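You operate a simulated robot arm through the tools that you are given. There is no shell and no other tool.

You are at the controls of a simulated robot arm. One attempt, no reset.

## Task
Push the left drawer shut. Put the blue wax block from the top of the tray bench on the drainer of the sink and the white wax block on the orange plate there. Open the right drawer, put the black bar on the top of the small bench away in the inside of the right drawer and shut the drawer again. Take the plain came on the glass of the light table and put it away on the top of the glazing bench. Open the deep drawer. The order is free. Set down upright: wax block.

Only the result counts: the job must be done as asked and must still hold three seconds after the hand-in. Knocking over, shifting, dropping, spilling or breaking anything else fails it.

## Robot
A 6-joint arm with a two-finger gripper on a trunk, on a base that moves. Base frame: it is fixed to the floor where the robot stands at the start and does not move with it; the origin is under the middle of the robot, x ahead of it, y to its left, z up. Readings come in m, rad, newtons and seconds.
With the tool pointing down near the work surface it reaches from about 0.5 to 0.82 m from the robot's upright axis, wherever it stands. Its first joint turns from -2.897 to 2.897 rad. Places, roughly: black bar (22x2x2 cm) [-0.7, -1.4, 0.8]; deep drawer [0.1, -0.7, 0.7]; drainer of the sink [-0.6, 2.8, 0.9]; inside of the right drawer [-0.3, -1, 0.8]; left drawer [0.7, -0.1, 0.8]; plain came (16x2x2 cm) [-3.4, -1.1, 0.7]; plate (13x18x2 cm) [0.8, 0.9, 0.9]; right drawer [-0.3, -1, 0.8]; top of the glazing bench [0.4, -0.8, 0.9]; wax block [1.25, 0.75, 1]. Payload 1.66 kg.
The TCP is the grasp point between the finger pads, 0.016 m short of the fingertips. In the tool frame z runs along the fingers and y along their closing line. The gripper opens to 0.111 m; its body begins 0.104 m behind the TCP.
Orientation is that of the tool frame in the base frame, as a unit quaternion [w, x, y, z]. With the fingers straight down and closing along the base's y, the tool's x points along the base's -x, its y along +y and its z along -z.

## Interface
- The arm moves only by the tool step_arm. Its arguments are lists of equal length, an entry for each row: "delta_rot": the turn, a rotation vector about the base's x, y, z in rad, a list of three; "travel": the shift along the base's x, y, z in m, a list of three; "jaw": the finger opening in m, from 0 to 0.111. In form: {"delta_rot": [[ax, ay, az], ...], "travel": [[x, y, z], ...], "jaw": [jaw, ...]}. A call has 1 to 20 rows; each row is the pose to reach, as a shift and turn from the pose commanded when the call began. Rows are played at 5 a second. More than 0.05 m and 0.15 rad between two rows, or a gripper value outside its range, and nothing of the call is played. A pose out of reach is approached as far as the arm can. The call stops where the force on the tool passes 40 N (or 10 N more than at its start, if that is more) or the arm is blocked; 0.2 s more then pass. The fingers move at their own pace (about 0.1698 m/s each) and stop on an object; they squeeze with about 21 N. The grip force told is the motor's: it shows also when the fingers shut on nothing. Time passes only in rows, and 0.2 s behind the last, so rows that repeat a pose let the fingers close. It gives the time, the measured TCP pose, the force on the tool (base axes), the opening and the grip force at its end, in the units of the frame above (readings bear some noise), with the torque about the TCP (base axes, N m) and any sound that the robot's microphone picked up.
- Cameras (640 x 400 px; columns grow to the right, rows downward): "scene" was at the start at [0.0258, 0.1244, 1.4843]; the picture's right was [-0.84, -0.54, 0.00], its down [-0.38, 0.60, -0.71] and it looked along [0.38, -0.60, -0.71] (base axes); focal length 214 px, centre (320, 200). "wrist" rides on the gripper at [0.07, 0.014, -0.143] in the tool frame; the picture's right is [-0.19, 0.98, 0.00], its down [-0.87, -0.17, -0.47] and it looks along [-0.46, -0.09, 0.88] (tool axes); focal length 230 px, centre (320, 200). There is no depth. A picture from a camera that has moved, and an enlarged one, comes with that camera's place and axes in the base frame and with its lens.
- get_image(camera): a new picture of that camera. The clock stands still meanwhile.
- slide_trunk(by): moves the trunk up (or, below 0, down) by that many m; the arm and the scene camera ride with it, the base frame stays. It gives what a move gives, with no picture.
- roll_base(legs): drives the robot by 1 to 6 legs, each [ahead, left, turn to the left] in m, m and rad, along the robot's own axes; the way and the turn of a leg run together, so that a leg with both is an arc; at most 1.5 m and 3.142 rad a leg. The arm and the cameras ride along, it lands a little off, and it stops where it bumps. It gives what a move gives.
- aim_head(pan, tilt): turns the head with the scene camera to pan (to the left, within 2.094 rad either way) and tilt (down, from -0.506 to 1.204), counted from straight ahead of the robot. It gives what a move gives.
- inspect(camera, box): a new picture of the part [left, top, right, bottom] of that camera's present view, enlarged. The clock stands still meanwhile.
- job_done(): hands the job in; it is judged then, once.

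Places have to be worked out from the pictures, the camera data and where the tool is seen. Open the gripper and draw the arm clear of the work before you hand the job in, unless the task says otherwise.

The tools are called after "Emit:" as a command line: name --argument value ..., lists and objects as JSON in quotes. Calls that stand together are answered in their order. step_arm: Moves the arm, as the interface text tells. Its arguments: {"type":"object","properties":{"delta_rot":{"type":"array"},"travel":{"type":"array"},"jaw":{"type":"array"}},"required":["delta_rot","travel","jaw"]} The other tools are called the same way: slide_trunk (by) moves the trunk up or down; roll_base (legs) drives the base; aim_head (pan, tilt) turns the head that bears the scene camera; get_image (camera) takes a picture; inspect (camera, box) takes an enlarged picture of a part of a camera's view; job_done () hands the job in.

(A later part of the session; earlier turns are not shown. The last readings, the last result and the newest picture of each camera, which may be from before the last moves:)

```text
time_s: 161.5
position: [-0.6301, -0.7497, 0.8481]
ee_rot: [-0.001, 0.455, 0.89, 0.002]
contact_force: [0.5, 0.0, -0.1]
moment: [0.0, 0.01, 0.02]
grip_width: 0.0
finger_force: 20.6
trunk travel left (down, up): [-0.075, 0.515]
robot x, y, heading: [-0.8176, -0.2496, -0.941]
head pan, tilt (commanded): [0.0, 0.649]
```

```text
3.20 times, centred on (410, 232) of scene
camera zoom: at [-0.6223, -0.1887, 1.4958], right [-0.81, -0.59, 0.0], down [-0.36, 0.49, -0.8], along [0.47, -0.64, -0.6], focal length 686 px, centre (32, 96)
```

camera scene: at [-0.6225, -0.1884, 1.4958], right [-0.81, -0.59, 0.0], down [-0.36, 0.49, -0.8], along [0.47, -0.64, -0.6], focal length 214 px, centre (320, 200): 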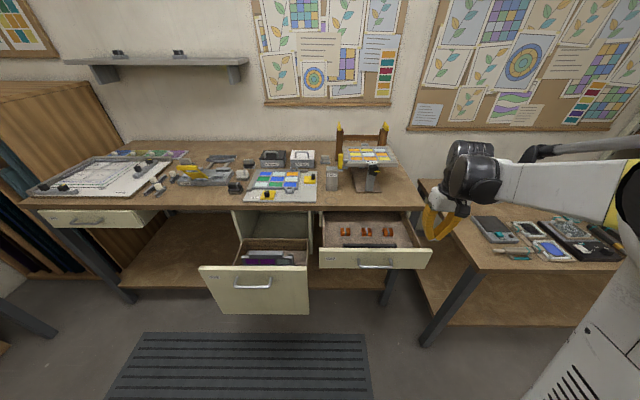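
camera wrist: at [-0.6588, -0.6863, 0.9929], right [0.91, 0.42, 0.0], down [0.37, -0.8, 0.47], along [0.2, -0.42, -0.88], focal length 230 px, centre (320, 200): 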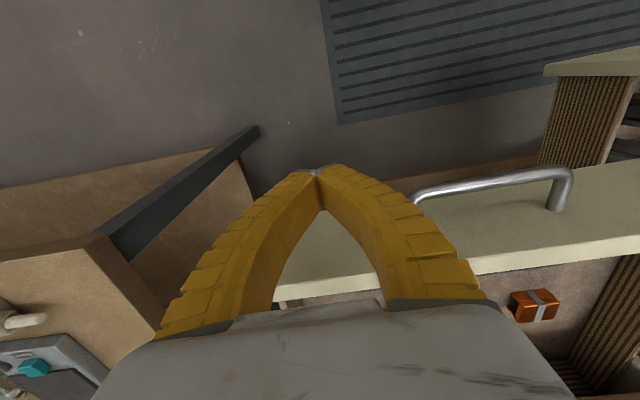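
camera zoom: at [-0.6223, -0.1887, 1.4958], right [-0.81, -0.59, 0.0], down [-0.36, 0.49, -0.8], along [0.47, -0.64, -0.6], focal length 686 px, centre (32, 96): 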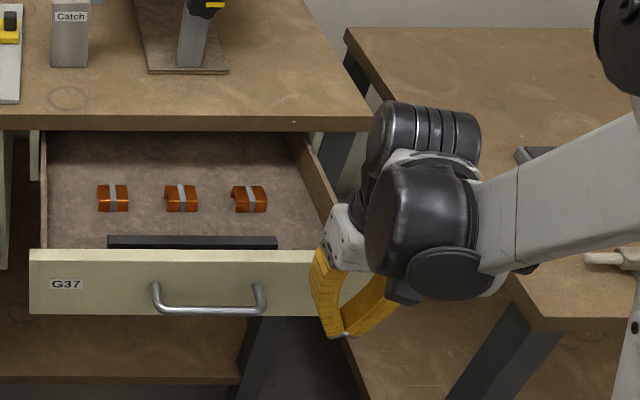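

Clear. I push the drawer in with the arm at a slow pace (force-limited).

Emit:
step_arm --delta_rot '[[0, 0, 0], [0, 0, 0], [0, 0, 0], [0, 0, 0], [0, 0, 0], [0, 0, 0], [0, 0, 0], [0, 0, 0], [0, 0, 0], [0, 0, 0], [0, 0, 0], [0, 0, 0], [0, 0, 0], [0, 0, 0], [0, 0, 0]]' --travel '[[0.0118, -0.0162, 0], [0.0206, -0.0283, 0], [0.0276, -0.038, 0], [0.0346, -0.0477, 0], [0.0417, -0.0574, 0], [0.0487, -0.0672, 0], [0.0558, -0.0769, 0], [0.0628, -0.0866, 0], [0.0699, -0.0963, 0], [0.0769, -0.106, 0], [0.084, -0.1157, 0], [0.091, -0.1254, 0], [0.0981, -0.1352, 0], [0.1051, -0.1449, 0], [0.1116, -0.1538, 0]]' --jaw '[0, 0, 0, 0, 0, 0, 0, 0, 0, 0, 0, 0, 0, 0, 0]'

Emit:
get_image --camera "scene"

Emit:
get_image --camera "wrist"

```text
time_s: 164.7
position: [-0.5189, -0.9042, 0.8491]
ee_rot: [0.0, 0.455, 0.891, 0.001]
contact_force: [0.1, 0.0, 0.1]
moment: [0.0, -0.02, 0.0]
grip_width: 0.0
finger_force: 28.3
trunk travel left (down, up): [-0.075, 0.515]
robot x, y, heading: [-0.8202, -0.248, -0.936]
head pan, tilt (commanded): [0.0, 0.649]
```

```text
taken
camera scene: at [-0.6223, -0.1886, 1.4958], right [-0.81, -0.59, 0.0], down [-0.36, 0.49, -0.8], along [0.47, -0.64, -0.6], focal length 214 px, centre (320, 200)
```

scene: 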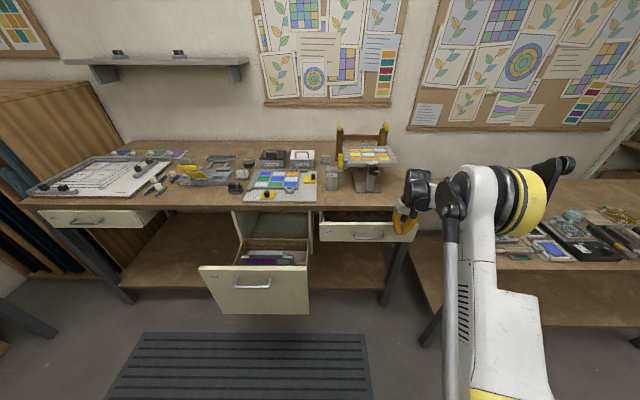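

```text
taken
camera wrist: at [-0.5481, -0.8406, 0.9931], right [0.91, 0.42, 0.0], down [0.37, -0.8, 0.47], along [0.2, -0.43, -0.88], focal length 230 px, centre (320, 200)
```

wrist: 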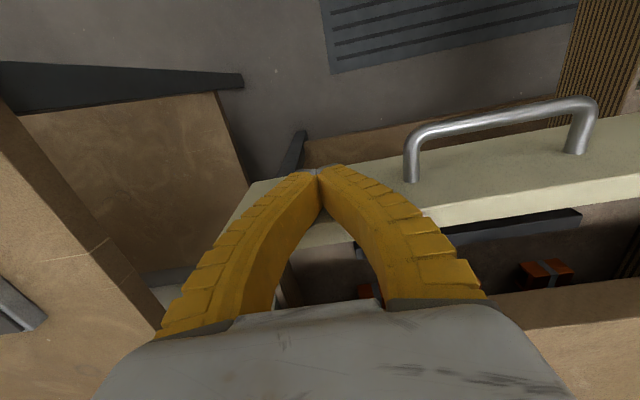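

The drawer is sliding in (TCP at n≈0.427). I continue until it seats, limited by force.

Emit:
step_arm --delta_rot '[[0, 0, 0], [0, 0, 0], [0, 0, 0], [0, 0, 0], [0, 0, 0], [0, 0, 0], [0, 0, 0], [0, 0, 0], [0, 0, 0], [0, 0, 0], [0, 0, 0], [0, 0, 0]]' --travel '[[0.0059, -0.0081, 0], [0.0117, -0.0162, 0], [0.0176, -0.0243, 0], [0.0235, -0.0324, 0], [0.0294, -0.0405, 0], [0.0341, -0.0469, 0], [0.0388, -0.0534, 0], [0.0423, -0.0583, 0], [0.0458, -0.0631, 0], [0.0493, -0.068, 0], [0.0529, -0.0728, 0], [0.0564, -0.0777, 0]]' --jaw '[0, 0, 0, 0, 0, 0, 0, 0, 0, 0, 0, 0]'

Emit:
get_image --camera "scene"

Emit:
inspect --camera "scene" --box '[300, 150, 460, 250]'

```text
time_s: 166.9
position: [-0.4745, -0.9669, 0.8491]
ee_rot: [-0.006, 0.455, 0.89, 0.005]
contact_force: [-4.6, 10.6, -0.2]
moment: [-0.12, -0.1, 0.05]
grip_width: 0.006
finger_force: 28.6
trunk travel left (down, up): [-0.075, 0.515]
robot x, y, heading: [-0.8171, -0.2499, -0.942]
head pan, tilt (commanded): [0.0, 0.649]
stopped in row 10: the force on the tool passed its limit at 52 N (the readings are from after the stop); the commanded pose is now the measured one
```

```text
taken
camera scene: at [-0.6232, -0.1866, 1.4959], right [-0.81, -0.59, 0.0], down [-0.36, 0.49, -0.8], along [0.47, -0.64, -0.6], focal length 214 px, centre (320, 200)
```

scene: 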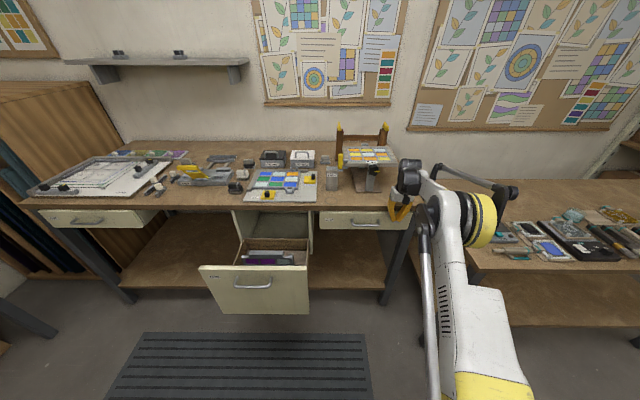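

```text
4.00 times, centred on (380, 200) of scene
camera zoom: at [-0.6232, -0.1866, 1.4959], right [-0.81, -0.59, 0.0], down [-0.36, 0.49, -0.8], along [0.47, -0.64, -0.6], focal length 858 px, centre (80, 200)
```

zoom: 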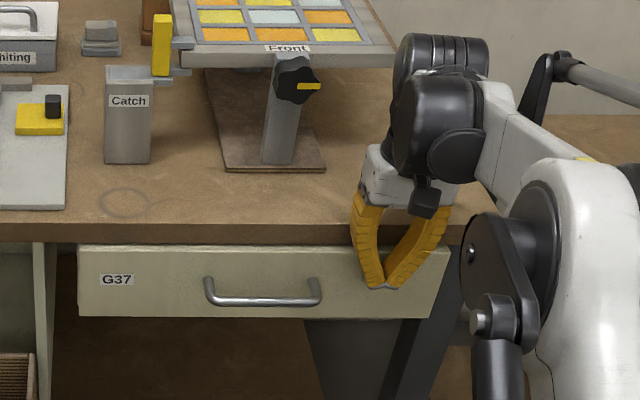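

The drawer looks flush, but the finger might also be touching the bench slab. To be certain I retreat 4 cm, tilt the fingertips forward, and press once more on the drawer face only.

Emit:
step_arm --delta_rot '[[0, 0, 0], [0, 0, 0], [-0.0944, -0.0685, 0], [-0.1889, -0.1371, 0], [-0.2833, -0.2056, 0], [-0.2833, -0.2056, 0], [-0.2833, -0.2056, 0], [-0.2833, -0.2056, 0], [-0.2833, -0.2056, 0], [-0.2833, -0.2056, 0], [-0.2833, -0.2056, 0]]' --travel '[[-0.0117, 0.0162, 0], [-0.0235, 0.0324, -0.005], [-0.0235, 0.0324, -0.01], [-0.0235, 0.0324, -0.015], [-0.0235, 0.0324, -0.015], [-0.0147, 0.0202, -0.015], [-0.0059, 0.0081, -0.015], [0.0, 0.0, -0.015], [0.0041, -0.0057, -0.015], [0.0082, -0.0113, -0.015], [0.0123, -0.017, -0.015]]' --jaw '[0, 0, 0, 0, 0, 0, 0, 0, 0, 0, 0]'

Emit:
inspect --camera "scene" --box '[300, 150, 460, 250]'

```text
time_s: 168.8
position: [-0.4742, -0.9661, 0.8333]
ee_rot: [0.147, 0.449, 0.878, -0.072]
contact_force: [-6.2, 11.2, 4.1]
moment: [-0.03, -0.01, 0.05]
grip_width: 0.0059
finger_force: 28.7
trunk travel left (down, up): [-0.075, 0.515]
robot x, y, heading: [-0.8169, -0.2506, -0.936]
head pan, tilt (commanded): [0.0, 0.649]
stopped in row 9: the force on the tool passed its limit at 51 N (the readings are from after the stop); the commanded pose is now the measured one
```

```text
4.00 times, centred on (380, 200) of scene
camera zoom: at [-0.6237, -0.1859, 1.496], right [-0.81, -0.59, 0.0], down [-0.36, 0.49, -0.8], along [0.47, -0.64, -0.6], focal length 858 px, centre (80, 200)
```

zoom: 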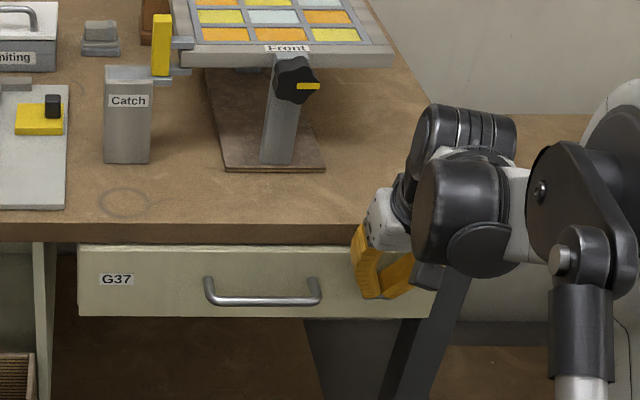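

The drawer didn't move further: it's fully shut. I retreat, straighten the tool and lift to a travel pose.

Emit:
step_arm --delta_rot '[[0, 0, 0], [0, 0, 0], [0.0944, 0.0685, 0], [0.1889, 0.1371, 0], [0.2833, 0.2056, 0], [0.2833, 0.2056, 0], [0.2833, 0.2056, 0], [0.2833, 0.2056, 0], [0.2833, 0.2056, 0]]' --travel '[[-0.0176, 0.0243, 0], [-0.0411, 0.0566, 0], [-0.0529, 0.0728, 0.02], [-0.0646, 0.089, 0.05], [-0.0764, 0.1052, 0.08], [-0.0881, 0.1214, 0.11], [-0.0881, 0.1214, 0.14], [-0.0881, 0.1214, 0.17], [-0.0881, 0.1214, 0.19]]' --jaw '[0, 0, 0, 0, 0, 0, 0, 0, 0]'

Emit:
aim_head --pan -1.3 --tilt 0.4

Emit:
get_image --camera "scene"

```text
time_s: 170.8
position: [-0.5609, -0.8438, 1.0209]
ee_rot: [-0.01, 0.455, 0.89, 0.007]
contact_force: [-0.1, -0.2, -0.6]
moment: [0.02, -0.01, -0.04]
grip_width: 0.0001
finger_force: 28.6
trunk travel left (down, up): [-0.075, 0.515]
robot x, y, heading: [-0.8177, -0.2493, -0.937]
head pan, tilt (commanded): [0.0, 0.649]
```

```text
time_s: 172.3
position: [-0.5616, -0.8449, 1.0203]
ee_rot: [-0.009, 0.456, 0.89, 0.008]
contact_force: [0.0, -0.5, -0.4]
moment: [0.05, -0.03, -0.02]
grip_width: 0.0
finger_force: 28.5
trunk travel left (down, up): [-0.075, 0.515]
robot x, y, heading: [-0.8214, -0.2501, -0.942]
head pan, tilt (commanded): [-1.3, 0.4]
```

```text
taken
camera scene: at [-0.7314, -0.1907, 1.5183], right [-0.79, 0.62, 0.0], down [0.24, 0.31, -0.92], along [-0.57, -0.72, -0.39], focal length 214 px, centre (320, 200)
```

scene: 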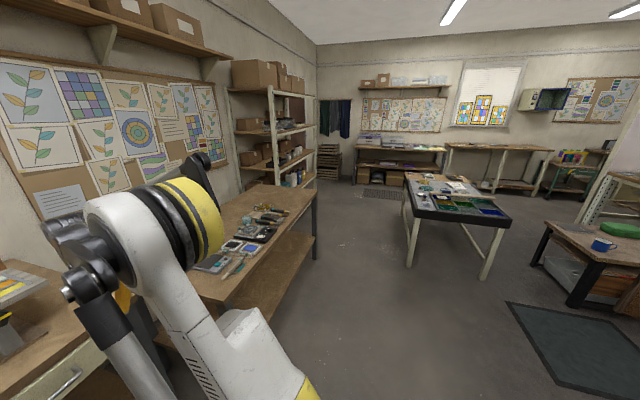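

All three drawers are handled. The light table spans about u 2.46–3.69, n −0.6…−1.33; the came is near its far end. I turn to face along the aisle and drive toward the far end of the light table.

Emit:
roll_base --legs '[[0.0, 0.0, -1.5708], [1.4, 0.16, 0.0]]'

Emit:
aim_head --pan -0.3 --tilt 0.5

Emit:
get_image --camera "scene"

```text
time_s: 183.2
position: [-2.448, -1.4607, 1.0212]
ee_rot: [-0.002, 0.952, 0.305, 0.013]
contact_force: [-0.5, -0.5, 0.7]
moment: [-0.01, -0.01, -0.03]
grip_width: 0.0
finger_force: 28.0
trunk travel left (down, up): [-0.075, 0.515]
robot x, y, heading: [-1.8475, -1.2076, -2.512]
head pan, tilt (commanded): [-1.3, 0.4]
```

```text
time_s: 184.4
position: [-2.4495, -1.4603, 1.0206]
ee_rot: [-0.001, 0.952, 0.306, 0.011]
contact_force: [0.6, -0.7, 0.8]
moment: [-0.01, 0.02, 0.01]
grip_width: 0.0001
finger_force: 28.6
trunk travel left (down, up): [-0.075, 0.515]
robot x, y, heading: [-1.8524, -1.2063, -2.514]
head pan, tilt (commanded): [-0.3, 0.499]
```

```text
taken
camera scene: at [-1.8077, -1.3748, 1.5092], right [-0.32, 0.95, 0.0], down [0.45, 0.15, -0.88], along [-0.83, -0.28, -0.48], focal length 214 px, centre (320, 200)
```

scene: 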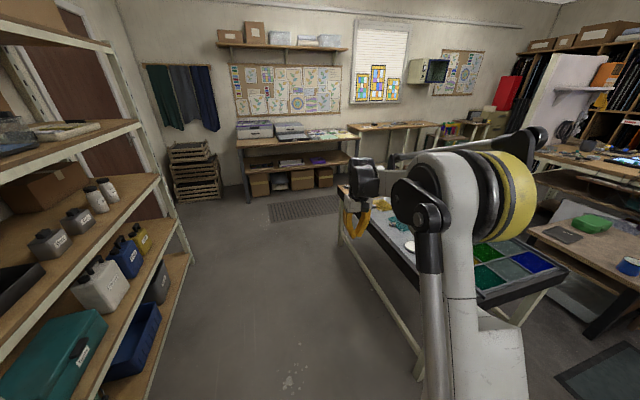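

The aisle is clear (shelf front at n≈0.75+, light-table edge n≈-0.62). I drive on past the far end of the light table.

Emit:
roll_base --legs '[[1.5, 0.0, 0.0], [0.42, 0.0, 0.0]]'

Emit:
aim_head --pan -1.6 --tilt 0.6

Emit:
get_image --camera "scene"

Emit:
aim_head --pan -0.8 --tilt 0.6

Emit:
get_image --camera "scene"

```text
time_s: 194.0
position: [-3.9945, -2.605, 1.0208]
ee_rot: [-0.001, 0.951, 0.309, 0.012]
contact_force: [-0.2, -0.3, 0.7]
moment: [0.01, -0.03, 0.0]
grip_width: 0.0001
finger_force: 28.7
trunk travel left (down, up): [-0.075, 0.515]
robot x, y, heading: [-3.398, -2.3451, -2.509]
head pan, tilt (commanded): [-0.3, 0.499]
```

```text
time_s: 195.5
position: [-3.9938, -2.6048, 1.0215]
ee_rot: [-0.002, 0.951, 0.308, 0.011]
contact_force: [-0.2, 0.4, 1.0]
moment: [-0.02, 0.04, 0.0]
grip_width: 0.0
finger_force: 28.6
trunk travel left (down, up): [-0.075, 0.515]
robot x, y, heading: [-3.401, -2.3481, -2.504]
head pan, tilt (commanded): [-1.6, 0.6]
```

```text
taken
camera scene: at [-3.3178, -2.4124, 1.5001], right [0.82, 0.57, 0.0], down [0.32, -0.46, -0.83], along [-0.47, 0.68, -0.56], focal length 214 px, centre (320, 200)
```

scene: 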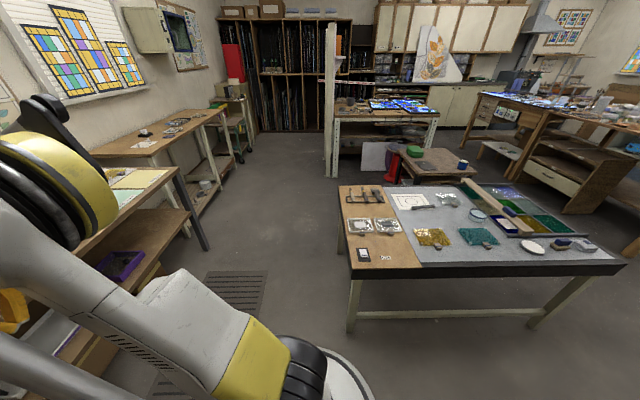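

```text
time_s: 196.6
position: [-3.9942, -2.6033, 1.0203]
ee_rot: [-0.002, 0.951, 0.308, 0.011]
contact_force: [-0.1, -0.7, 0.2]
moment: [0.03, 0.0, 0.02]
grip_width: 0.0001
finger_force: 28.6
trunk travel left (down, up): [-0.075, 0.515]
robot x, y, heading: [-3.398, -2.346, -2.506]
head pan, tilt (commanded): [-0.799, 0.6]
```

```text
taken
camera scene: at [-3.3545, -2.4706, 1.5001], right [0.16, 0.99, 0.0], down [0.56, -0.09, -0.83], along [-0.81, 0.13, -0.56], focal length 214 px, centre (320, 200)
```

scene: 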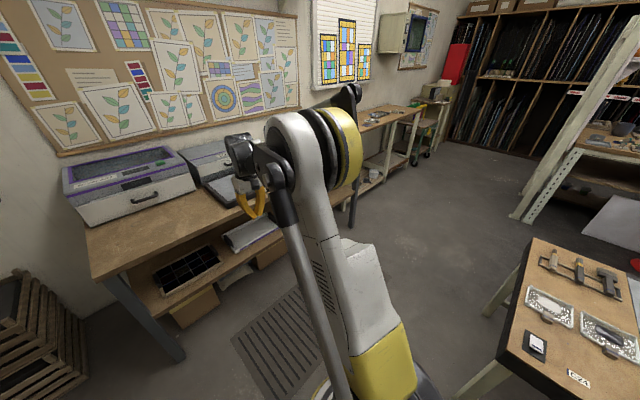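

I can see the light table well. I zoom in on its items to find the plain came.

Emit:
aim_head --pan -1.8 --tilt 0.65

Emit:
inspect --camera "scene" --box '[240, 130, 480, 280]'

Emit:
inspect --camera "scene" --box '[380, 130, 560, 242]'

```text
time_s: 197.9
position: [-3.9949, -2.6037, 1.0207]
ee_rot: [-0.001, 0.951, 0.308, 0.011]
contact_force: [-1.4, 0.2, 0.5]
moment: [0.01, 0.02, 0.02]
grip_width: 0.0002
finger_force: 28.3
trunk travel left (down, up): [-0.075, 0.515]
robot x, y, heading: [-3.4033, -2.3437, -2.509]
head pan, tilt (commanded): [-1.799, 0.649]
```

```text
2.67 times, centred on (360, 205) of scene
camera zoom: at [-3.3018, -2.4053, 1.4958], right [0.92, 0.4, 0.0], down [0.24, -0.55, -0.8], along [-0.32, 0.73, -0.6], focal length 572 px, centre (213, 187)
```

zoom: 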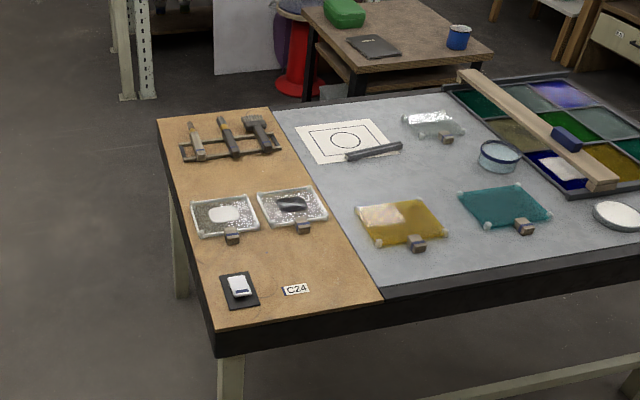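

```text
3.56 times, centred on (470, 186) of scene
camera zoom: at [-3.3018, -2.4053, 1.4958], right [0.92, 0.4, 0.0], down [0.24, -0.55, -0.8], along [-0.32, 0.73, -0.6], focal length 763 px, centre (-213, 250)
```

zoom: 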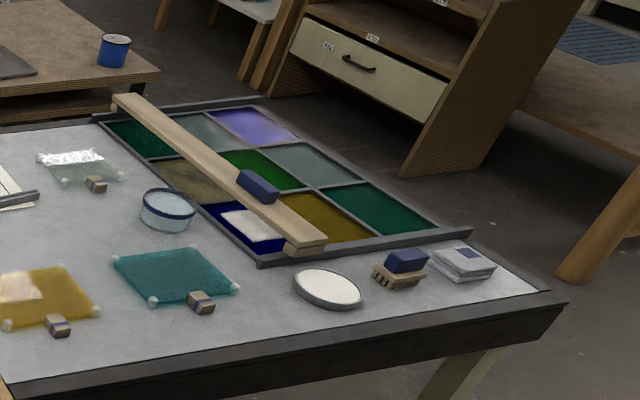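

The plain came is the gray strip beside the white paper, at about u≈3.43, n≈-1.07, z≈0.70, roughly along u. I'll approach from the n<-1.33 side; first I turn right and drive around the table's end.

Emit:
roll_base --legs '[[0.0, 0.0, -1.5708], [0.0, 0.24, 0.0]]'

Emit:
aim_head --pan 0.0 --tilt 0.5

Emit:
get_image --camera "scene"

```text
time_s: 203.5
position: [-3.8523, -1.8966, 1.0208]
ee_rot: [0.006, 0.892, -0.452, 0.009]
contact_force: [0.0, 0.1, -0.1]
moment: [0.03, 0.01, 0.02]
grip_width: 0.0
finger_force: 28.3
trunk travel left (down, up): [-0.075, 0.515]
robot x, y, heading: [-3.5884, -2.49, 2.207]
head pan, tilt (commanded): [-1.799, 0.649]
```

```text
time_s: 205.3
position: [-3.8524, -1.8961, 1.021]
ee_rot: [0.007, 0.892, -0.453, 0.009]
contact_force: [-0.8, -0.1, 1.1]
moment: [0.0, 0.0, 0.02]
grip_width: 0.0001
finger_force: 28.3
trunk travel left (down, up): [-0.075, 0.515]
robot x, y, heading: [-3.5905, -2.4951, 2.211]
head pan, tilt (commanded): [0.0, 0.499]
```

```text
taken
camera scene: at [-3.785, -2.5456, 1.5092], right [0.8, 0.6, 0.0], down [0.29, -0.38, -0.88], along [-0.52, 0.7, -0.48], focal length 214 px, centre (320, 200)
```

scene: 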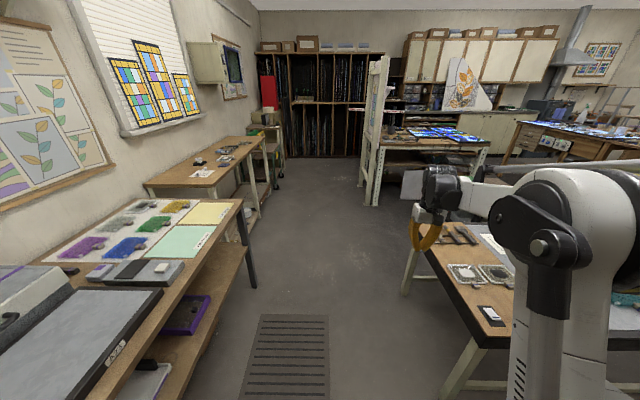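

The corridor is free ahead. I drive along the table's end to n≈-1.66.

Emit:
roll_base --legs '[[1.5, 0.0, -0.008], [0.07, 0.0, 0.0]]'

Emit:
aim_head --pan -1.2 --tilt 0.6

Emit:
get_image --camera "scene"

```text
time_s: 213.3
position: [-4.794, -0.6458, 1.0202]
ee_rot: [0.007, 0.893, -0.45, 0.008]
contact_force: [0.5, 0.7, 0.1]
moment: [-0.05, 0.0, 0.02]
grip_width: 0.0
finger_force: 28.8
trunk travel left (down, up): [-0.075, 0.515]
robot x, y, heading: [-4.532, -1.2353, 2.216]
head pan, tilt (commanded): [0.0, 0.499]
```

```text
time_s: 214.7
position: [-4.7934, -0.6453, 1.021]
ee_rot: [0.006, 0.893, -0.45, 0.01]
contact_force: [0.0, 0.4, -0.6]
moment: [0.0, 0.01, 0.01]
grip_width: 0.0
finger_force: 28.3
trunk travel left (down, up): [-0.075, 0.515]
robot x, y, heading: [-4.5354, -1.2348, 2.214]
head pan, tilt (commanded): [-1.201, 0.6]
```

```text
taken
camera scene: at [-4.6228, -1.291, 1.5001], right [0.85, -0.53, 0.0], down [-0.3, -0.48, -0.83], along [0.43, 0.7, -0.56], focal length 214 px, centre (320, 200)
```

scene: 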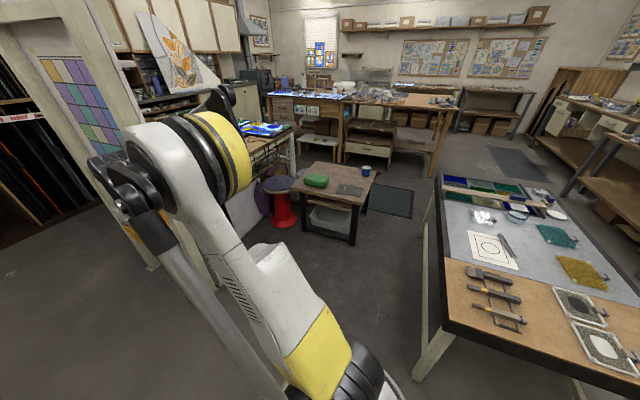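

I turn right by 180° to face the table side and strafe left along its edge.

Emit:
roll_base --legs '[[0.0, 0.0, -3.14], [-0.04, 0.0, -0.014], [0.0, 0.8, 0.0]]'

Emit:
aim_head --pan 0.0 --tilt 0.7

Emit:
get_image --camera "scene"

Emit:
get_image --camera "wrist"

```text
time_s: 226.9
position: [-3.656, -1.3417, 1.0213]
ee_rot: [-0.008, 0.463, 0.886, 0.007]
contact_force: [0.2, -0.5, -0.4]
moment: [0.02, -0.01, 0.03]
grip_width: 0.0
finger_force: 28.4
trunk travel left (down, up): [-0.075, 0.515]
robot x, y, heading: [-3.9023, -0.7425, -0.955]
head pan, tilt (commanded): [-1.201, 0.6]
```

```text
time_s: 228.3
position: [-3.6569, -1.3426, 1.0205]
ee_rot: [-0.009, 0.463, 0.886, 0.007]
contact_force: [-0.2, 0.3, 0.1]
moment: [-0.01, -0.01, 0.02]
grip_width: 0.0
finger_force: 28.7
trunk travel left (down, up): [-0.075, 0.515]
robot x, y, heading: [-3.9046, -0.7415, -0.951]
head pan, tilt (commanded): [0.0, 0.7]
```

```text
taken
camera scene: at [-3.7082, -0.6821, 1.4915], right [-0.82, -0.58, 0.0], down [-0.37, 0.53, -0.77], along [0.44, -0.62, -0.64], focal length 214 px, centre (320, 200)
```

scene: 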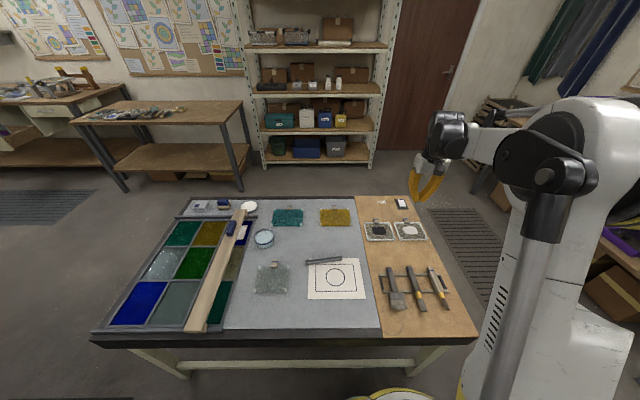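

```text
taken
camera wrist: at [-3.6826, -1.2807, 1.1662], right [0.91, 0.41, 0.0], down [0.36, -0.82, 0.45], along [0.18, -0.41, -0.89], focal length 230 px, centre (320, 200)
```

wrist: 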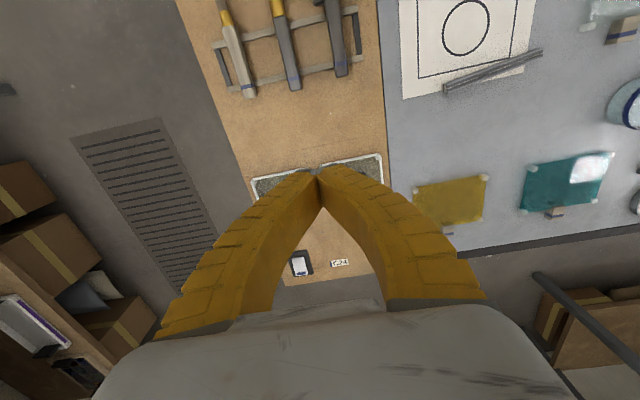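

The came measures: center ≈ (-3.418, -1.131), axis heading ≈0.775 rad, top z≈0.71. I first level the tool, then move above it with the fingers turned perpendicular to it.

Emit:
step_arm --delta_rot '[[-0.0203, -0.0086, 0]]' --travel '[[0, 0, 0]]' --jaw '[0.02]'

Emit:
step_arm --delta_rot '[[0, 0, -0.1403], [0, 0, -0.2806], [0, 0, -0.4209], [0, 0, -0.5612], [0, 0, -0.7015], [0, 0, -0.8418], [0, 0, -0.9821], [0, 0, -1.1224], [0, 0, -1.2627], [0, 0, -1.403]]' --travel '[[0.0239, 0.0211, 0], [0.0477, 0.0422, 0], [0.0716, 0.0633, 0], [0.0955, 0.0844, 0], [0.1194, 0.1056, 0], [0.1432, 0.1267, 0], [0.1671, 0.1478, 0], [0.191, 0.1689, 0], [0.2148, 0.19, 0], [0.2387, 0.2111, 0]]' --jaw '[0.06, 0.06, 0.06, 0.06, 0.06, 0.06, 0.06, 0.06, 0.06, 0.06]'

Emit:
get_image --camera "wrist"

Emit:
get_image --camera "scene"

```text
time_s: 228.7
position: [-3.6558, -1.3419, 1.0213]
ee_rot: [0.0, 0.463, 0.886, 0.0]
contact_force: [0.8, -0.3, 0.1]
moment: [0.04, 0.01, -0.03]
grip_width: 0.0229
finger_force: 1.9
trunk travel left (down, up): [-0.075, 0.515]
robot x, y, heading: [-3.9005, -0.7424, -0.952]
head pan, tilt (commanded): [0.0, 0.7]
```

```text
time_s: 230.9
position: [-3.4186, -1.1308, 1.0213]
ee_rot: [-0.001, 0.926, 0.378, 0.0]
contact_force: [-0.4, 0.1, -0.5]
moment: [0.03, -0.01, 0.0]
grip_width: 0.0622
finger_force: 1.5
trunk travel left (down, up): [-0.075, 0.515]
robot x, y, heading: [-3.9031, -0.7402, -0.951]
head pan, tilt (commanded): [0.0, 0.7]
```

```text
taken
camera wrist: at [-3.3571, -1.0914, 1.1646], right [0.55, -0.83, 0.0], down [-0.74, -0.49, 0.47], along [-0.39, -0.26, -0.88], focal length 230 px, centre (320, 200)
```

wrist: 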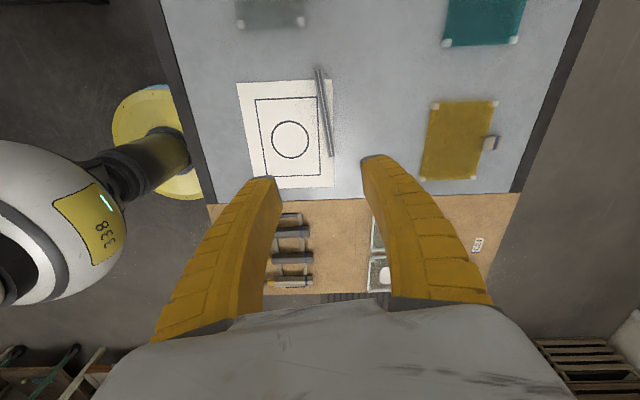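

```text
taken
camera scene: at [-3.7079, -0.6819, 1.4914], right [-0.81, -0.58, 0.0], down [-0.37, 0.52, -0.76], along [0.44, -0.62, -0.64], focal length 214 px, centre (320, 200)
```

scene: 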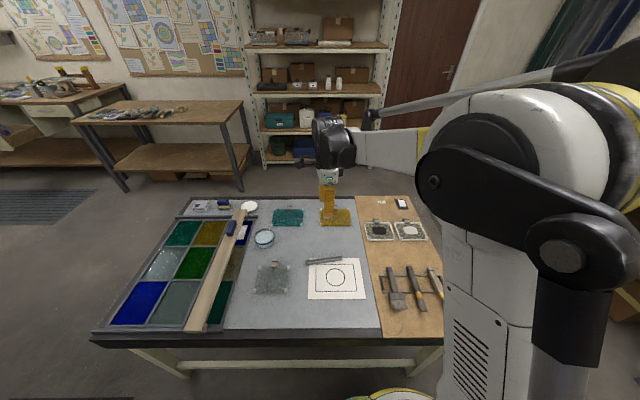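

I zoom in on the came from the wrist camera for a sharper estimate.

Emit:
inspect --camera "wrist" --box '[240, 50, 400, 150]'

```text
4.00 times, centred on (320, 100) of wrist
camera zoom: at [-3.3571, -1.0914, 1.1646], right [0.55, -0.83, 0.0], down [-0.74, -0.49, 0.47], along [-0.39, -0.26, -0.88], focal length 920 px, centre (320, 600)
```

zoom: 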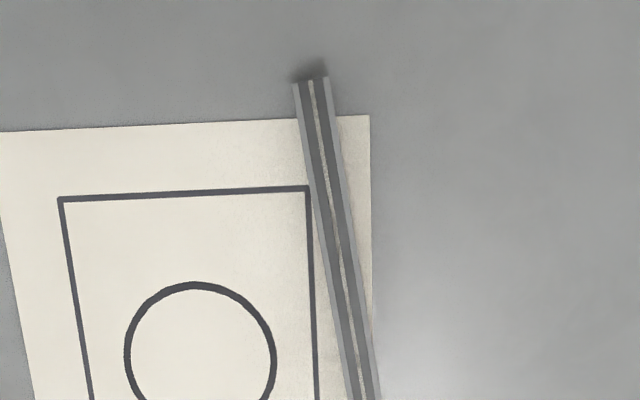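

The came is centered at about (-3.407,-1.137), heading 0.765, top z≈0.70. I correct by ~1.3 cm and descend to z≈0.77.

Emit:
step_arm --delta_rot '[[0, 0, -0.008], [0, 0, -0.008], [0, 0, -0.008], [0, 0, -0.008], [0, 0, -0.008], [0, 0, -0.008], [0, 0, -0.008]]' --travel '[[0.0119, -0.0057, 0], [0.0119, -0.0057, -0.04], [0.0119, -0.0057, -0.085], [0.0119, -0.0057, -0.13], [0.0119, -0.0057, -0.175], [0.0119, -0.0057, -0.22], [0.0119, -0.0057, -0.25]]' --jaw '[0.06, 0.06, 0.06, 0.06, 0.06, 0.06, 0.06]'

Emit:
get_image --camera "wrist"

Emit:
inspect --camera "scene" --box '[240, 200, 400, 300]'

```text
time_s: 232.5
position: [-3.4054, -1.138, 0.7712]
ee_rot: [0.0, 0.927, 0.375, 0.0]
contact_force: [0.4, 0.0, -0.6]
moment: [0.02, -0.01, 0.02]
grip_width: 0.062
finger_force: 1.2
trunk travel left (down, up): [-0.075, 0.515]
robot x, y, heading: [-3.9023, -0.7412, -0.951]
head pan, tilt (commanded): [0.0, 0.7]
```

```text
taken
camera wrist: at [-3.345, -1.0991, 0.9149], right [0.55, -0.84, 0.0], down [-0.74, -0.48, 0.47], along [-0.4, -0.26, -0.88], focal length 230 px, centre (320, 200)
```

wrist: 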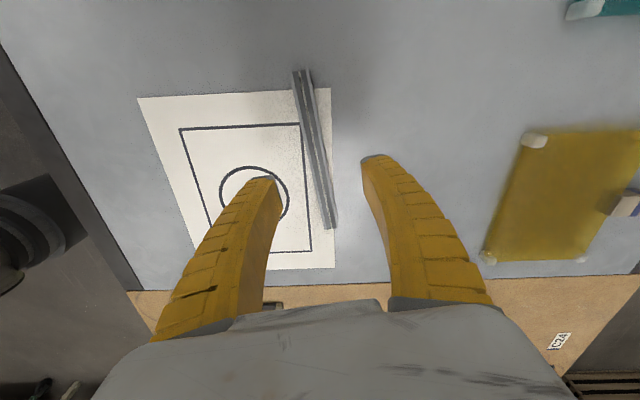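

```text
4.00 times, centred on (320, 250) of scene
camera zoom: at [-3.708, -0.6822, 1.4914], right [-0.81, -0.58, 0.0], down [-0.37, 0.53, -0.76], along [0.44, -0.62, -0.64], focal length 858 px, centre (320, 0)
```

zoom: 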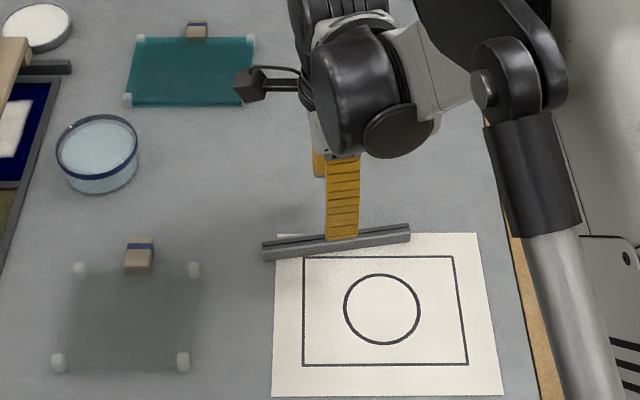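

The came sits between the fingers and its top computes to z≈0.70. I descend slowly to about 0.704 and check for contact.

Emit:
step_arm --delta_rot '[[0, 0, 0], [0, 0, 0], [0, 0, 0], [0, 0, 0], [0, 0, 0]]' --travel '[[0, 0, -0.02], [0, 0, -0.04], [0, 0, -0.052], [0, 0, -0.06], [0, 0, -0.065]]' --jaw '[0.06, 0.06, 0.05, 0.045, 0.045]'

```text
time_s: 233.7
position: [-3.4065, -1.1372, 0.7064]
ee_rot: [-0.001, 0.927, 0.376, 0.0]
contact_force: [-0.8, -0.7, -0.8]
moment: [0.03, 0.03, 0.03]
grip_width: 0.0476
finger_force: 2.1
trunk travel left (down, up): [-0.075, 0.515]
robot x, y, heading: [-3.8998, -0.745, -0.957]
head pan, tilt (commanded): [0.0, 0.7]
```

Emit:
step_arm --delta_rot '[[0, 0, 0], [0, 0, 0]]' --travel '[[0, 0, -0.003], [0, 0, -0.004]]' --jaw '[0.045, 0.045]'

Emit:
get_image --camera "wrist"

```text
time_s: 234.3
position: [-3.406, -1.1376, 0.7021]
ee_rot: [0.0, 0.927, 0.376, 0.001]
contact_force: [0.3, 0.1, 0.8]
moment: [0.01, -0.02, -0.02]
grip_width: 0.0476
finger_force: 1.4
trunk travel left (down, up): [-0.075, 0.515]
robot x, y, heading: [-3.9072, -0.742, -0.957]
head pan, tilt (commanded): [0.0, 0.7]
```

```text
taken
camera wrist: at [-3.3448, -1.0984, 0.8454], right [0.55, -0.84, 0.0], down [-0.74, -0.48, 0.47], along [-0.4, -0.26, -0.88], focal length 230 px, centre (320, 200)
```

wrist: 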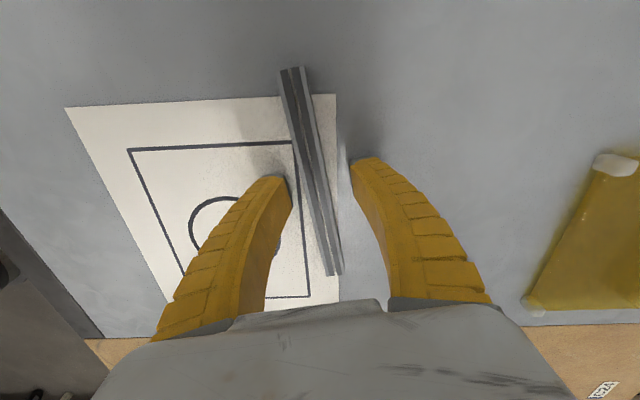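

The fingertips are ~1 cm below the came's top, no contact. I close on it.

Emit:
step_arm --delta_rot '[[0, 0, 0], [0, 0, 0], [0, 0, 0], [0, 0, 0]]' --travel '[[0, 0, 0], [0, 0, 0], [0, 0, 0], [0, 0, 0]]' --jaw '[0.025, 0.0, 0.0, 0.0]'

Emit:
step_arm --delta_rot '[[0, 0, 0], [0, 0, 0], [0, 0, 0]]' --travel '[[0, 0, 0.015], [0, 0, 0.03], [0, 0, 0.05]]' --jaw '[0, 0, 0]'

Emit:
get_image --camera "wrist"

```text
time_s: 235.3
position: [-3.4051, -1.1374, 0.7014]
ee_rot: [0.0, 0.927, 0.376, 0.0]
contact_force: [1.9, -0.9, 3.1]
moment: [-0.05, 0.0, 0.02]
grip_width: 0.0143
finger_force: 20.6
trunk travel left (down, up): [-0.075, 0.515]
robot x, y, heading: [-3.9036, -0.741, -0.952]
head pan, tilt (commanded): [0.0, 0.7]
```

```text
time_s: 236.1
position: [-3.4067, -1.137, 0.7525]
ee_rot: [0.0, 0.927, 0.376, 0.0]
contact_force: [-0.8, -0.2, -2.2]
moment: [0.03, 0.0, -0.01]
grip_width: 0.0122
finger_force: 22.0
trunk travel left (down, up): [-0.075, 0.515]
robot x, y, heading: [-3.9013, -0.7439, -0.957]
head pan, tilt (commanded): [0.0, 0.7]
```

```text
taken
camera wrist: at [-3.3444, -1.0989, 0.8957], right [0.55, -0.84, 0.0], down [-0.74, -0.48, 0.47], along [-0.4, -0.26, -0.88], focal length 230 px, centre (320, 200)
```

wrist: 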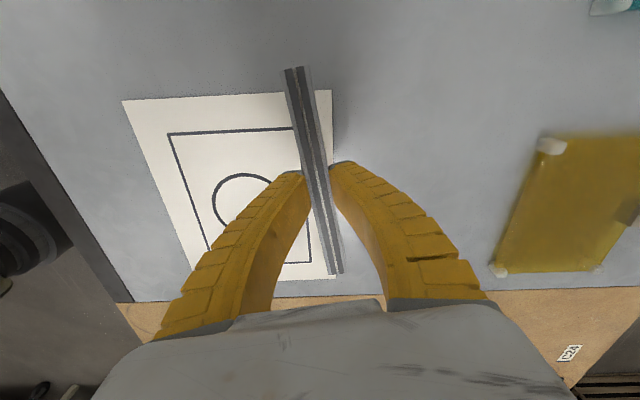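

The came is held. I lift it, retract toward the robot's center line and align it, then drive back around the table.

Emit:
step_arm --delta_rot '[[0, 0, 0], [0, 0, 0], [0, 0, 0], [0, 0, -0.04], [0, 0, -0.08], [0, 0, -0.12], [0, 0, -0.154], [0, 0, -0.154]]' --travel '[[0, 0, 0.04], [0, 0, 0.085], [0, 0, 0.13], [-0.0334, -0.0119, 0.16], [-0.0668, -0.0238, 0.19], [-0.1002, -0.0356, 0.22], [-0.1336, -0.0475, 0.25], [-0.167, -0.0594, 0.275]]' --jaw '[0, 0, 0, 0, 0, 0, 0, 0]'

Emit:
roll_base --legs '[[0.0, -0.8, 0.012]]'

Emit:
get_image --camera "wrist"

Emit:
get_image --camera "scene"

```text
time_s: 237.9
position: [-3.5739, -1.1961, 1.0272]
ee_rot: [0.0, 0.953, 0.302, 0.0]
contact_force: [-0.3, -0.8, -2.5]
moment: [0.01, -0.01, -0.01]
grip_width: 0.0121
finger_force: 20.5
trunk travel left (down, up): [-0.075, 0.515]
robot x, y, heading: [-3.9001, -0.7449, -0.95]
head pan, tilt (commanded): [0.0, 0.7]
```

```text
time_s: 242.2
position: [-4.2172, -1.6602, 1.0271]
ee_rot: [0.0, 0.951, 0.309, 0.0]
contact_force: [-0.1, -0.8, -2.9]
moment: [0.03, -0.05, -0.01]
grip_width: 0.0119
finger_force: 21.0
trunk travel left (down, up): [-0.075, 0.515]
robot x, y, heading: [-4.5546, -1.2123, -0.948]
head pan, tilt (commanded): [0.0, 0.7]
```

```text
taken
camera wrist: at [-4.1521, -1.6312, 1.1705], right [0.42, -0.91, 0.0], down [-0.8, -0.37, 0.47], along [-0.43, -0.2, -0.88], focal length 230 px, centre (320, 200)
```

wrist: 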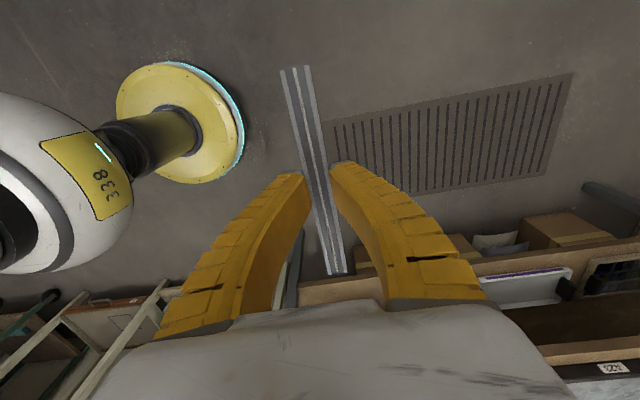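

```text
taken
camera scene: at [-4.3595, -1.1488, 1.4915], right [-0.81, -0.59, 0.0], down [-0.38, 0.52, -0.76], along [0.45, -0.62, -0.64], focal length 214 px, centre (320, 200)
```

scene: 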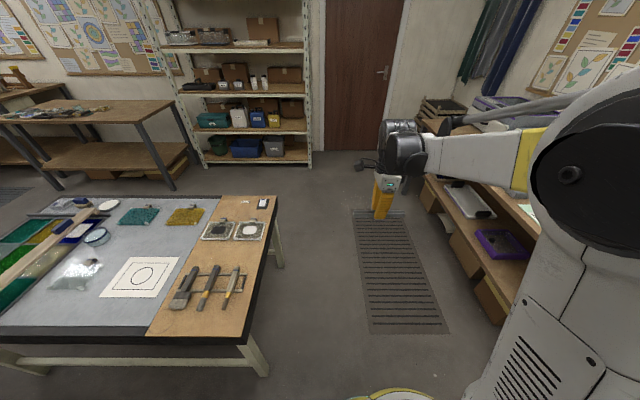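

Clear ahead along the table end. I drive forward to n≈-0.13, then strafe left along the aisle toward the glazing bench.

Emit:
roll_base --legs '[[1.5, 0.0, 0.004], [0.06, 0.0, 0.0]]'

Emit:
roll_base --legs '[[0.0, 1.45, 0.0]]'

Emit:
get_image --camera "scene"

```text
time_s: 250.2
position: [-3.2964, -2.9112, 1.026]
ee_rot: [-0.001, 0.95, 0.312, 0.0]
contact_force: [-0.8, -0.7, -2.3]
moment: [0.07, 0.02, -0.03]
grip_width: 0.012
finger_force: 20.9
trunk travel left (down, up): [-0.075, 0.515]
robot x, y, heading: [-3.6342, -2.4642, -0.94]
head pan, tilt (commanded): [0.0, 0.7]
```

```text
time_s: 257.4
position: [-2.1299, -2.0614, 1.0275]
ee_rot: [0.0, 0.953, 0.304, 0.0]
contact_force: [0.2, -0.7, -2.2]
moment: [0.01, 0.04, -0.02]
grip_width: 0.012
finger_force: 21.1
trunk travel left (down, up): [-0.075, 0.515]
robot x, y, heading: [-2.4615, -1.607, -0.948]
head pan, tilt (commanded): [0.0, 0.7]
```

```text
taken
camera scene: at [-2.267, -1.5488, 1.4914], right [-0.81, -0.58, 0.0], down [-0.38, 0.52, -0.76], along [0.45, -0.62, -0.64], focal length 214 px, centre (320, 200)
```

scene: 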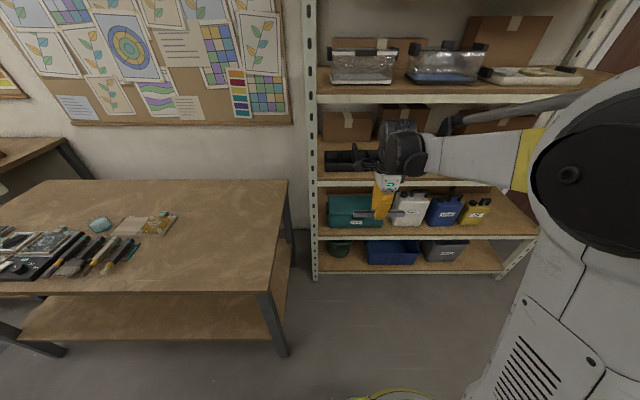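

Holding fine. I continue left past the small bench to stand before the right part of the glazing bench.

Emit:
roll_base --legs '[[0.0, 1.3, 0.006], [0.0, 0.78, 0.0]]'

Emit:
get_image --camera "scene"

Emit:
get_image --camera "wrist"

```text
time_s: 267.7
position: [-0.4437, -0.8391, 1.0263]
ee_rot: [0.0, 0.95, 0.311, -0.001]
contact_force: [-0.4, 1.1, -3.0]
moment: [0.01, 0.0, 0.0]
grip_width: 0.0123
finger_force: 20.6
trunk travel left (down, up): [-0.075, 0.515]
robot x, y, heading: [-0.783, -0.3893, -0.934]
head pan, tilt (commanded): [0.0, 0.7]
```

```text
taken
camera scene: at [-0.588, -0.3272, 1.4914], right [-0.81, -0.59, 0.0], down [-0.38, 0.52, -0.76], along [0.45, -0.62, -0.64], focal length 214 px, centre (320, 200)
```

scene: 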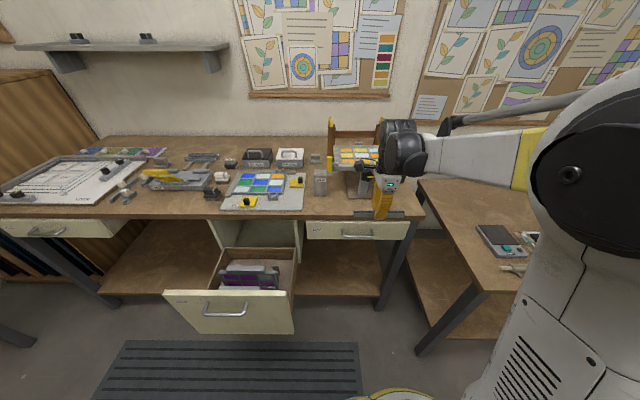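

```text
taken
camera wrist: at [-0.3786, -0.8087, 1.1705], right [0.43, -0.9, 0.0], down [-0.8, -0.38, 0.47], along [-0.43, -0.2, -0.88], focal length 230 px, centre (320, 200)
```

wrist: 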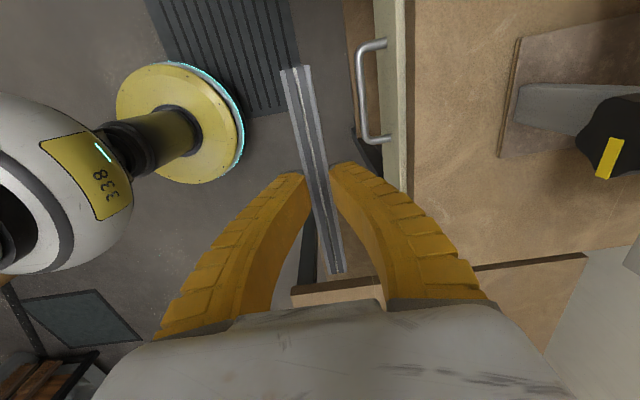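

The spot right here is crowded by the panel stand's knob, so I'll use the free front strip of the bench around u≈0.03 (between vise and G27 board). I back up a little, strafe left past the open deep drawer, and come forward again.

Emit:
roll_base --legs '[[-0.15, 0.0, -0.006], [0.0, 0.82, 0.0], [0.13, 0.0, 0.0]]'

Emit:
get_image --camera "wrist"

Emit:
get_image --camera "scene"

```text
time_s: 273.9
position: [0.2045, -0.3465, 1.026]
ee_rot: [0.0, 0.953, 0.304, 0.0]
contact_force: [0.5, -0.9, -2.9]
moment: [-0.01, -0.02, 0.02]
grip_width: 0.012
finger_force: 20.0
trunk travel left (down, up): [-0.075, 0.515]
robot x, y, heading: [-0.1266, 0.1041, -0.947]
head pan, tilt (commanded): [0.0, 0.7]
```

```text
taken
camera wrist: at [0.2699, -0.3176, 1.1702], right [0.41, -0.91, 0.0], down [-0.8, -0.37, 0.47], along [-0.43, -0.19, -0.88], focal length 230 px, centre (320, 200)
```

wrist: 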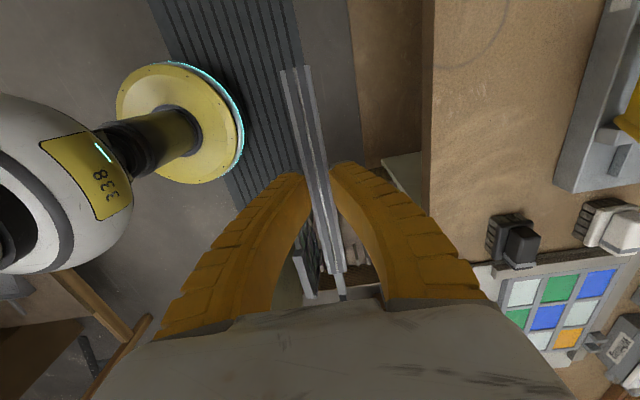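

```text
taken
camera scene: at [0.0669, 0.1665, 1.4914], right [-0.81, -0.58, 0.0], down [-0.38, 0.52, -0.76], along [0.45, -0.62, -0.64], focal length 214 px, centre (320, 200)
```

scene: 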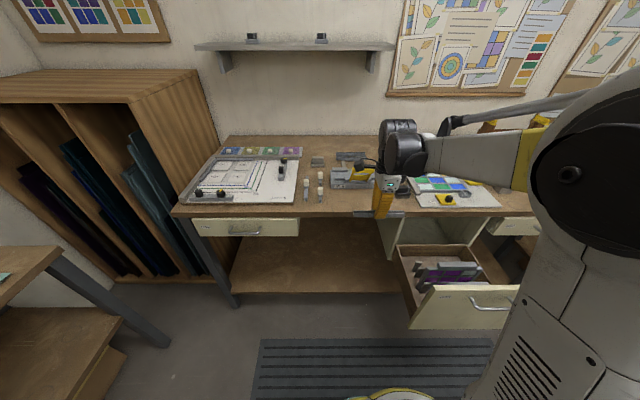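

The area is free: brush starts at u≈0.163, vise at n≈0.66. I move the came over (u≈0.037, n≈0.575) and descend to z≈0.935.

Emit:
step_arm --delta_rot '[[0, 0, 0.008], [0, 0, 0.016], [0, 0, 0.016], [0, 0, 0.016], [0, 0, 0.016], [0, 0, 0.016], [0, 0, 0.016]]' --travel '[[0.0256, -0.0353, 0], [0.0513, -0.0706, -0.01], [0.0769, -0.106, -0.025], [0.1025, -0.1412, -0.04], [0.1025, -0.1412, -0.06], [0.1025, -0.1412, -0.08], [0.1025, -0.1412, -0.091]]' --jaw '[0, 0, 0, 0, 0, 0, 0]'

Emit:
get_image --camera "wrist"

Emit:
inspect --camera "scene" --box '[290, 130, 450, 230]'

```text
time_s: 275.3
position: [0.3017, -0.4832, 0.955]
ee_rot: [-0.001, 0.95, 0.311, 0.0]
contact_force: [-16.9, 22.6, 23.0]
moment: [-2.32, -1.62, -0.16]
grip_width: 0.0059
finger_force: 21.0
trunk travel left (down, up): [-0.075, 0.515]
robot x, y, heading: [-0.1279, 0.1088, -0.948]
head pan, tilt (commanded): [0.0, 0.7]
stopped in row 7: the force on the tool passed its limit at 44 N (the readings are from after the stop); the commanded pose is now the measured one
```

```text
taken
camera wrist: at [0.3679, -0.4524, 1.0992], right [0.43, -0.9, 0.0], down [-0.8, -0.38, 0.47], along [-0.43, -0.2, -0.88], focal length 230 px, centre (320, 200)
```

wrist: 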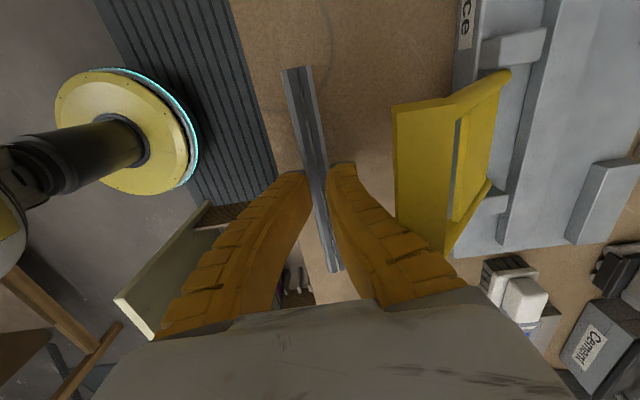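

```text
4.00 times, centred on (370, 180) of scene
camera zoom: at [0.0624, 0.1727, 1.492], right [-0.81, -0.58, 0.0], down [-0.37, 0.52, -0.77], along [0.45, -0.62, -0.64], focal length 858 px, centre (120, 280)
```

zoom: 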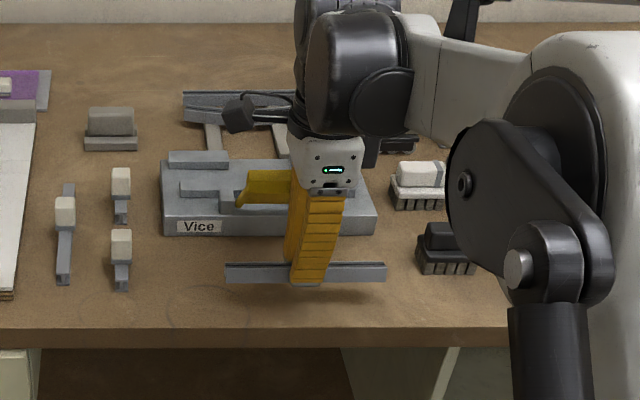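

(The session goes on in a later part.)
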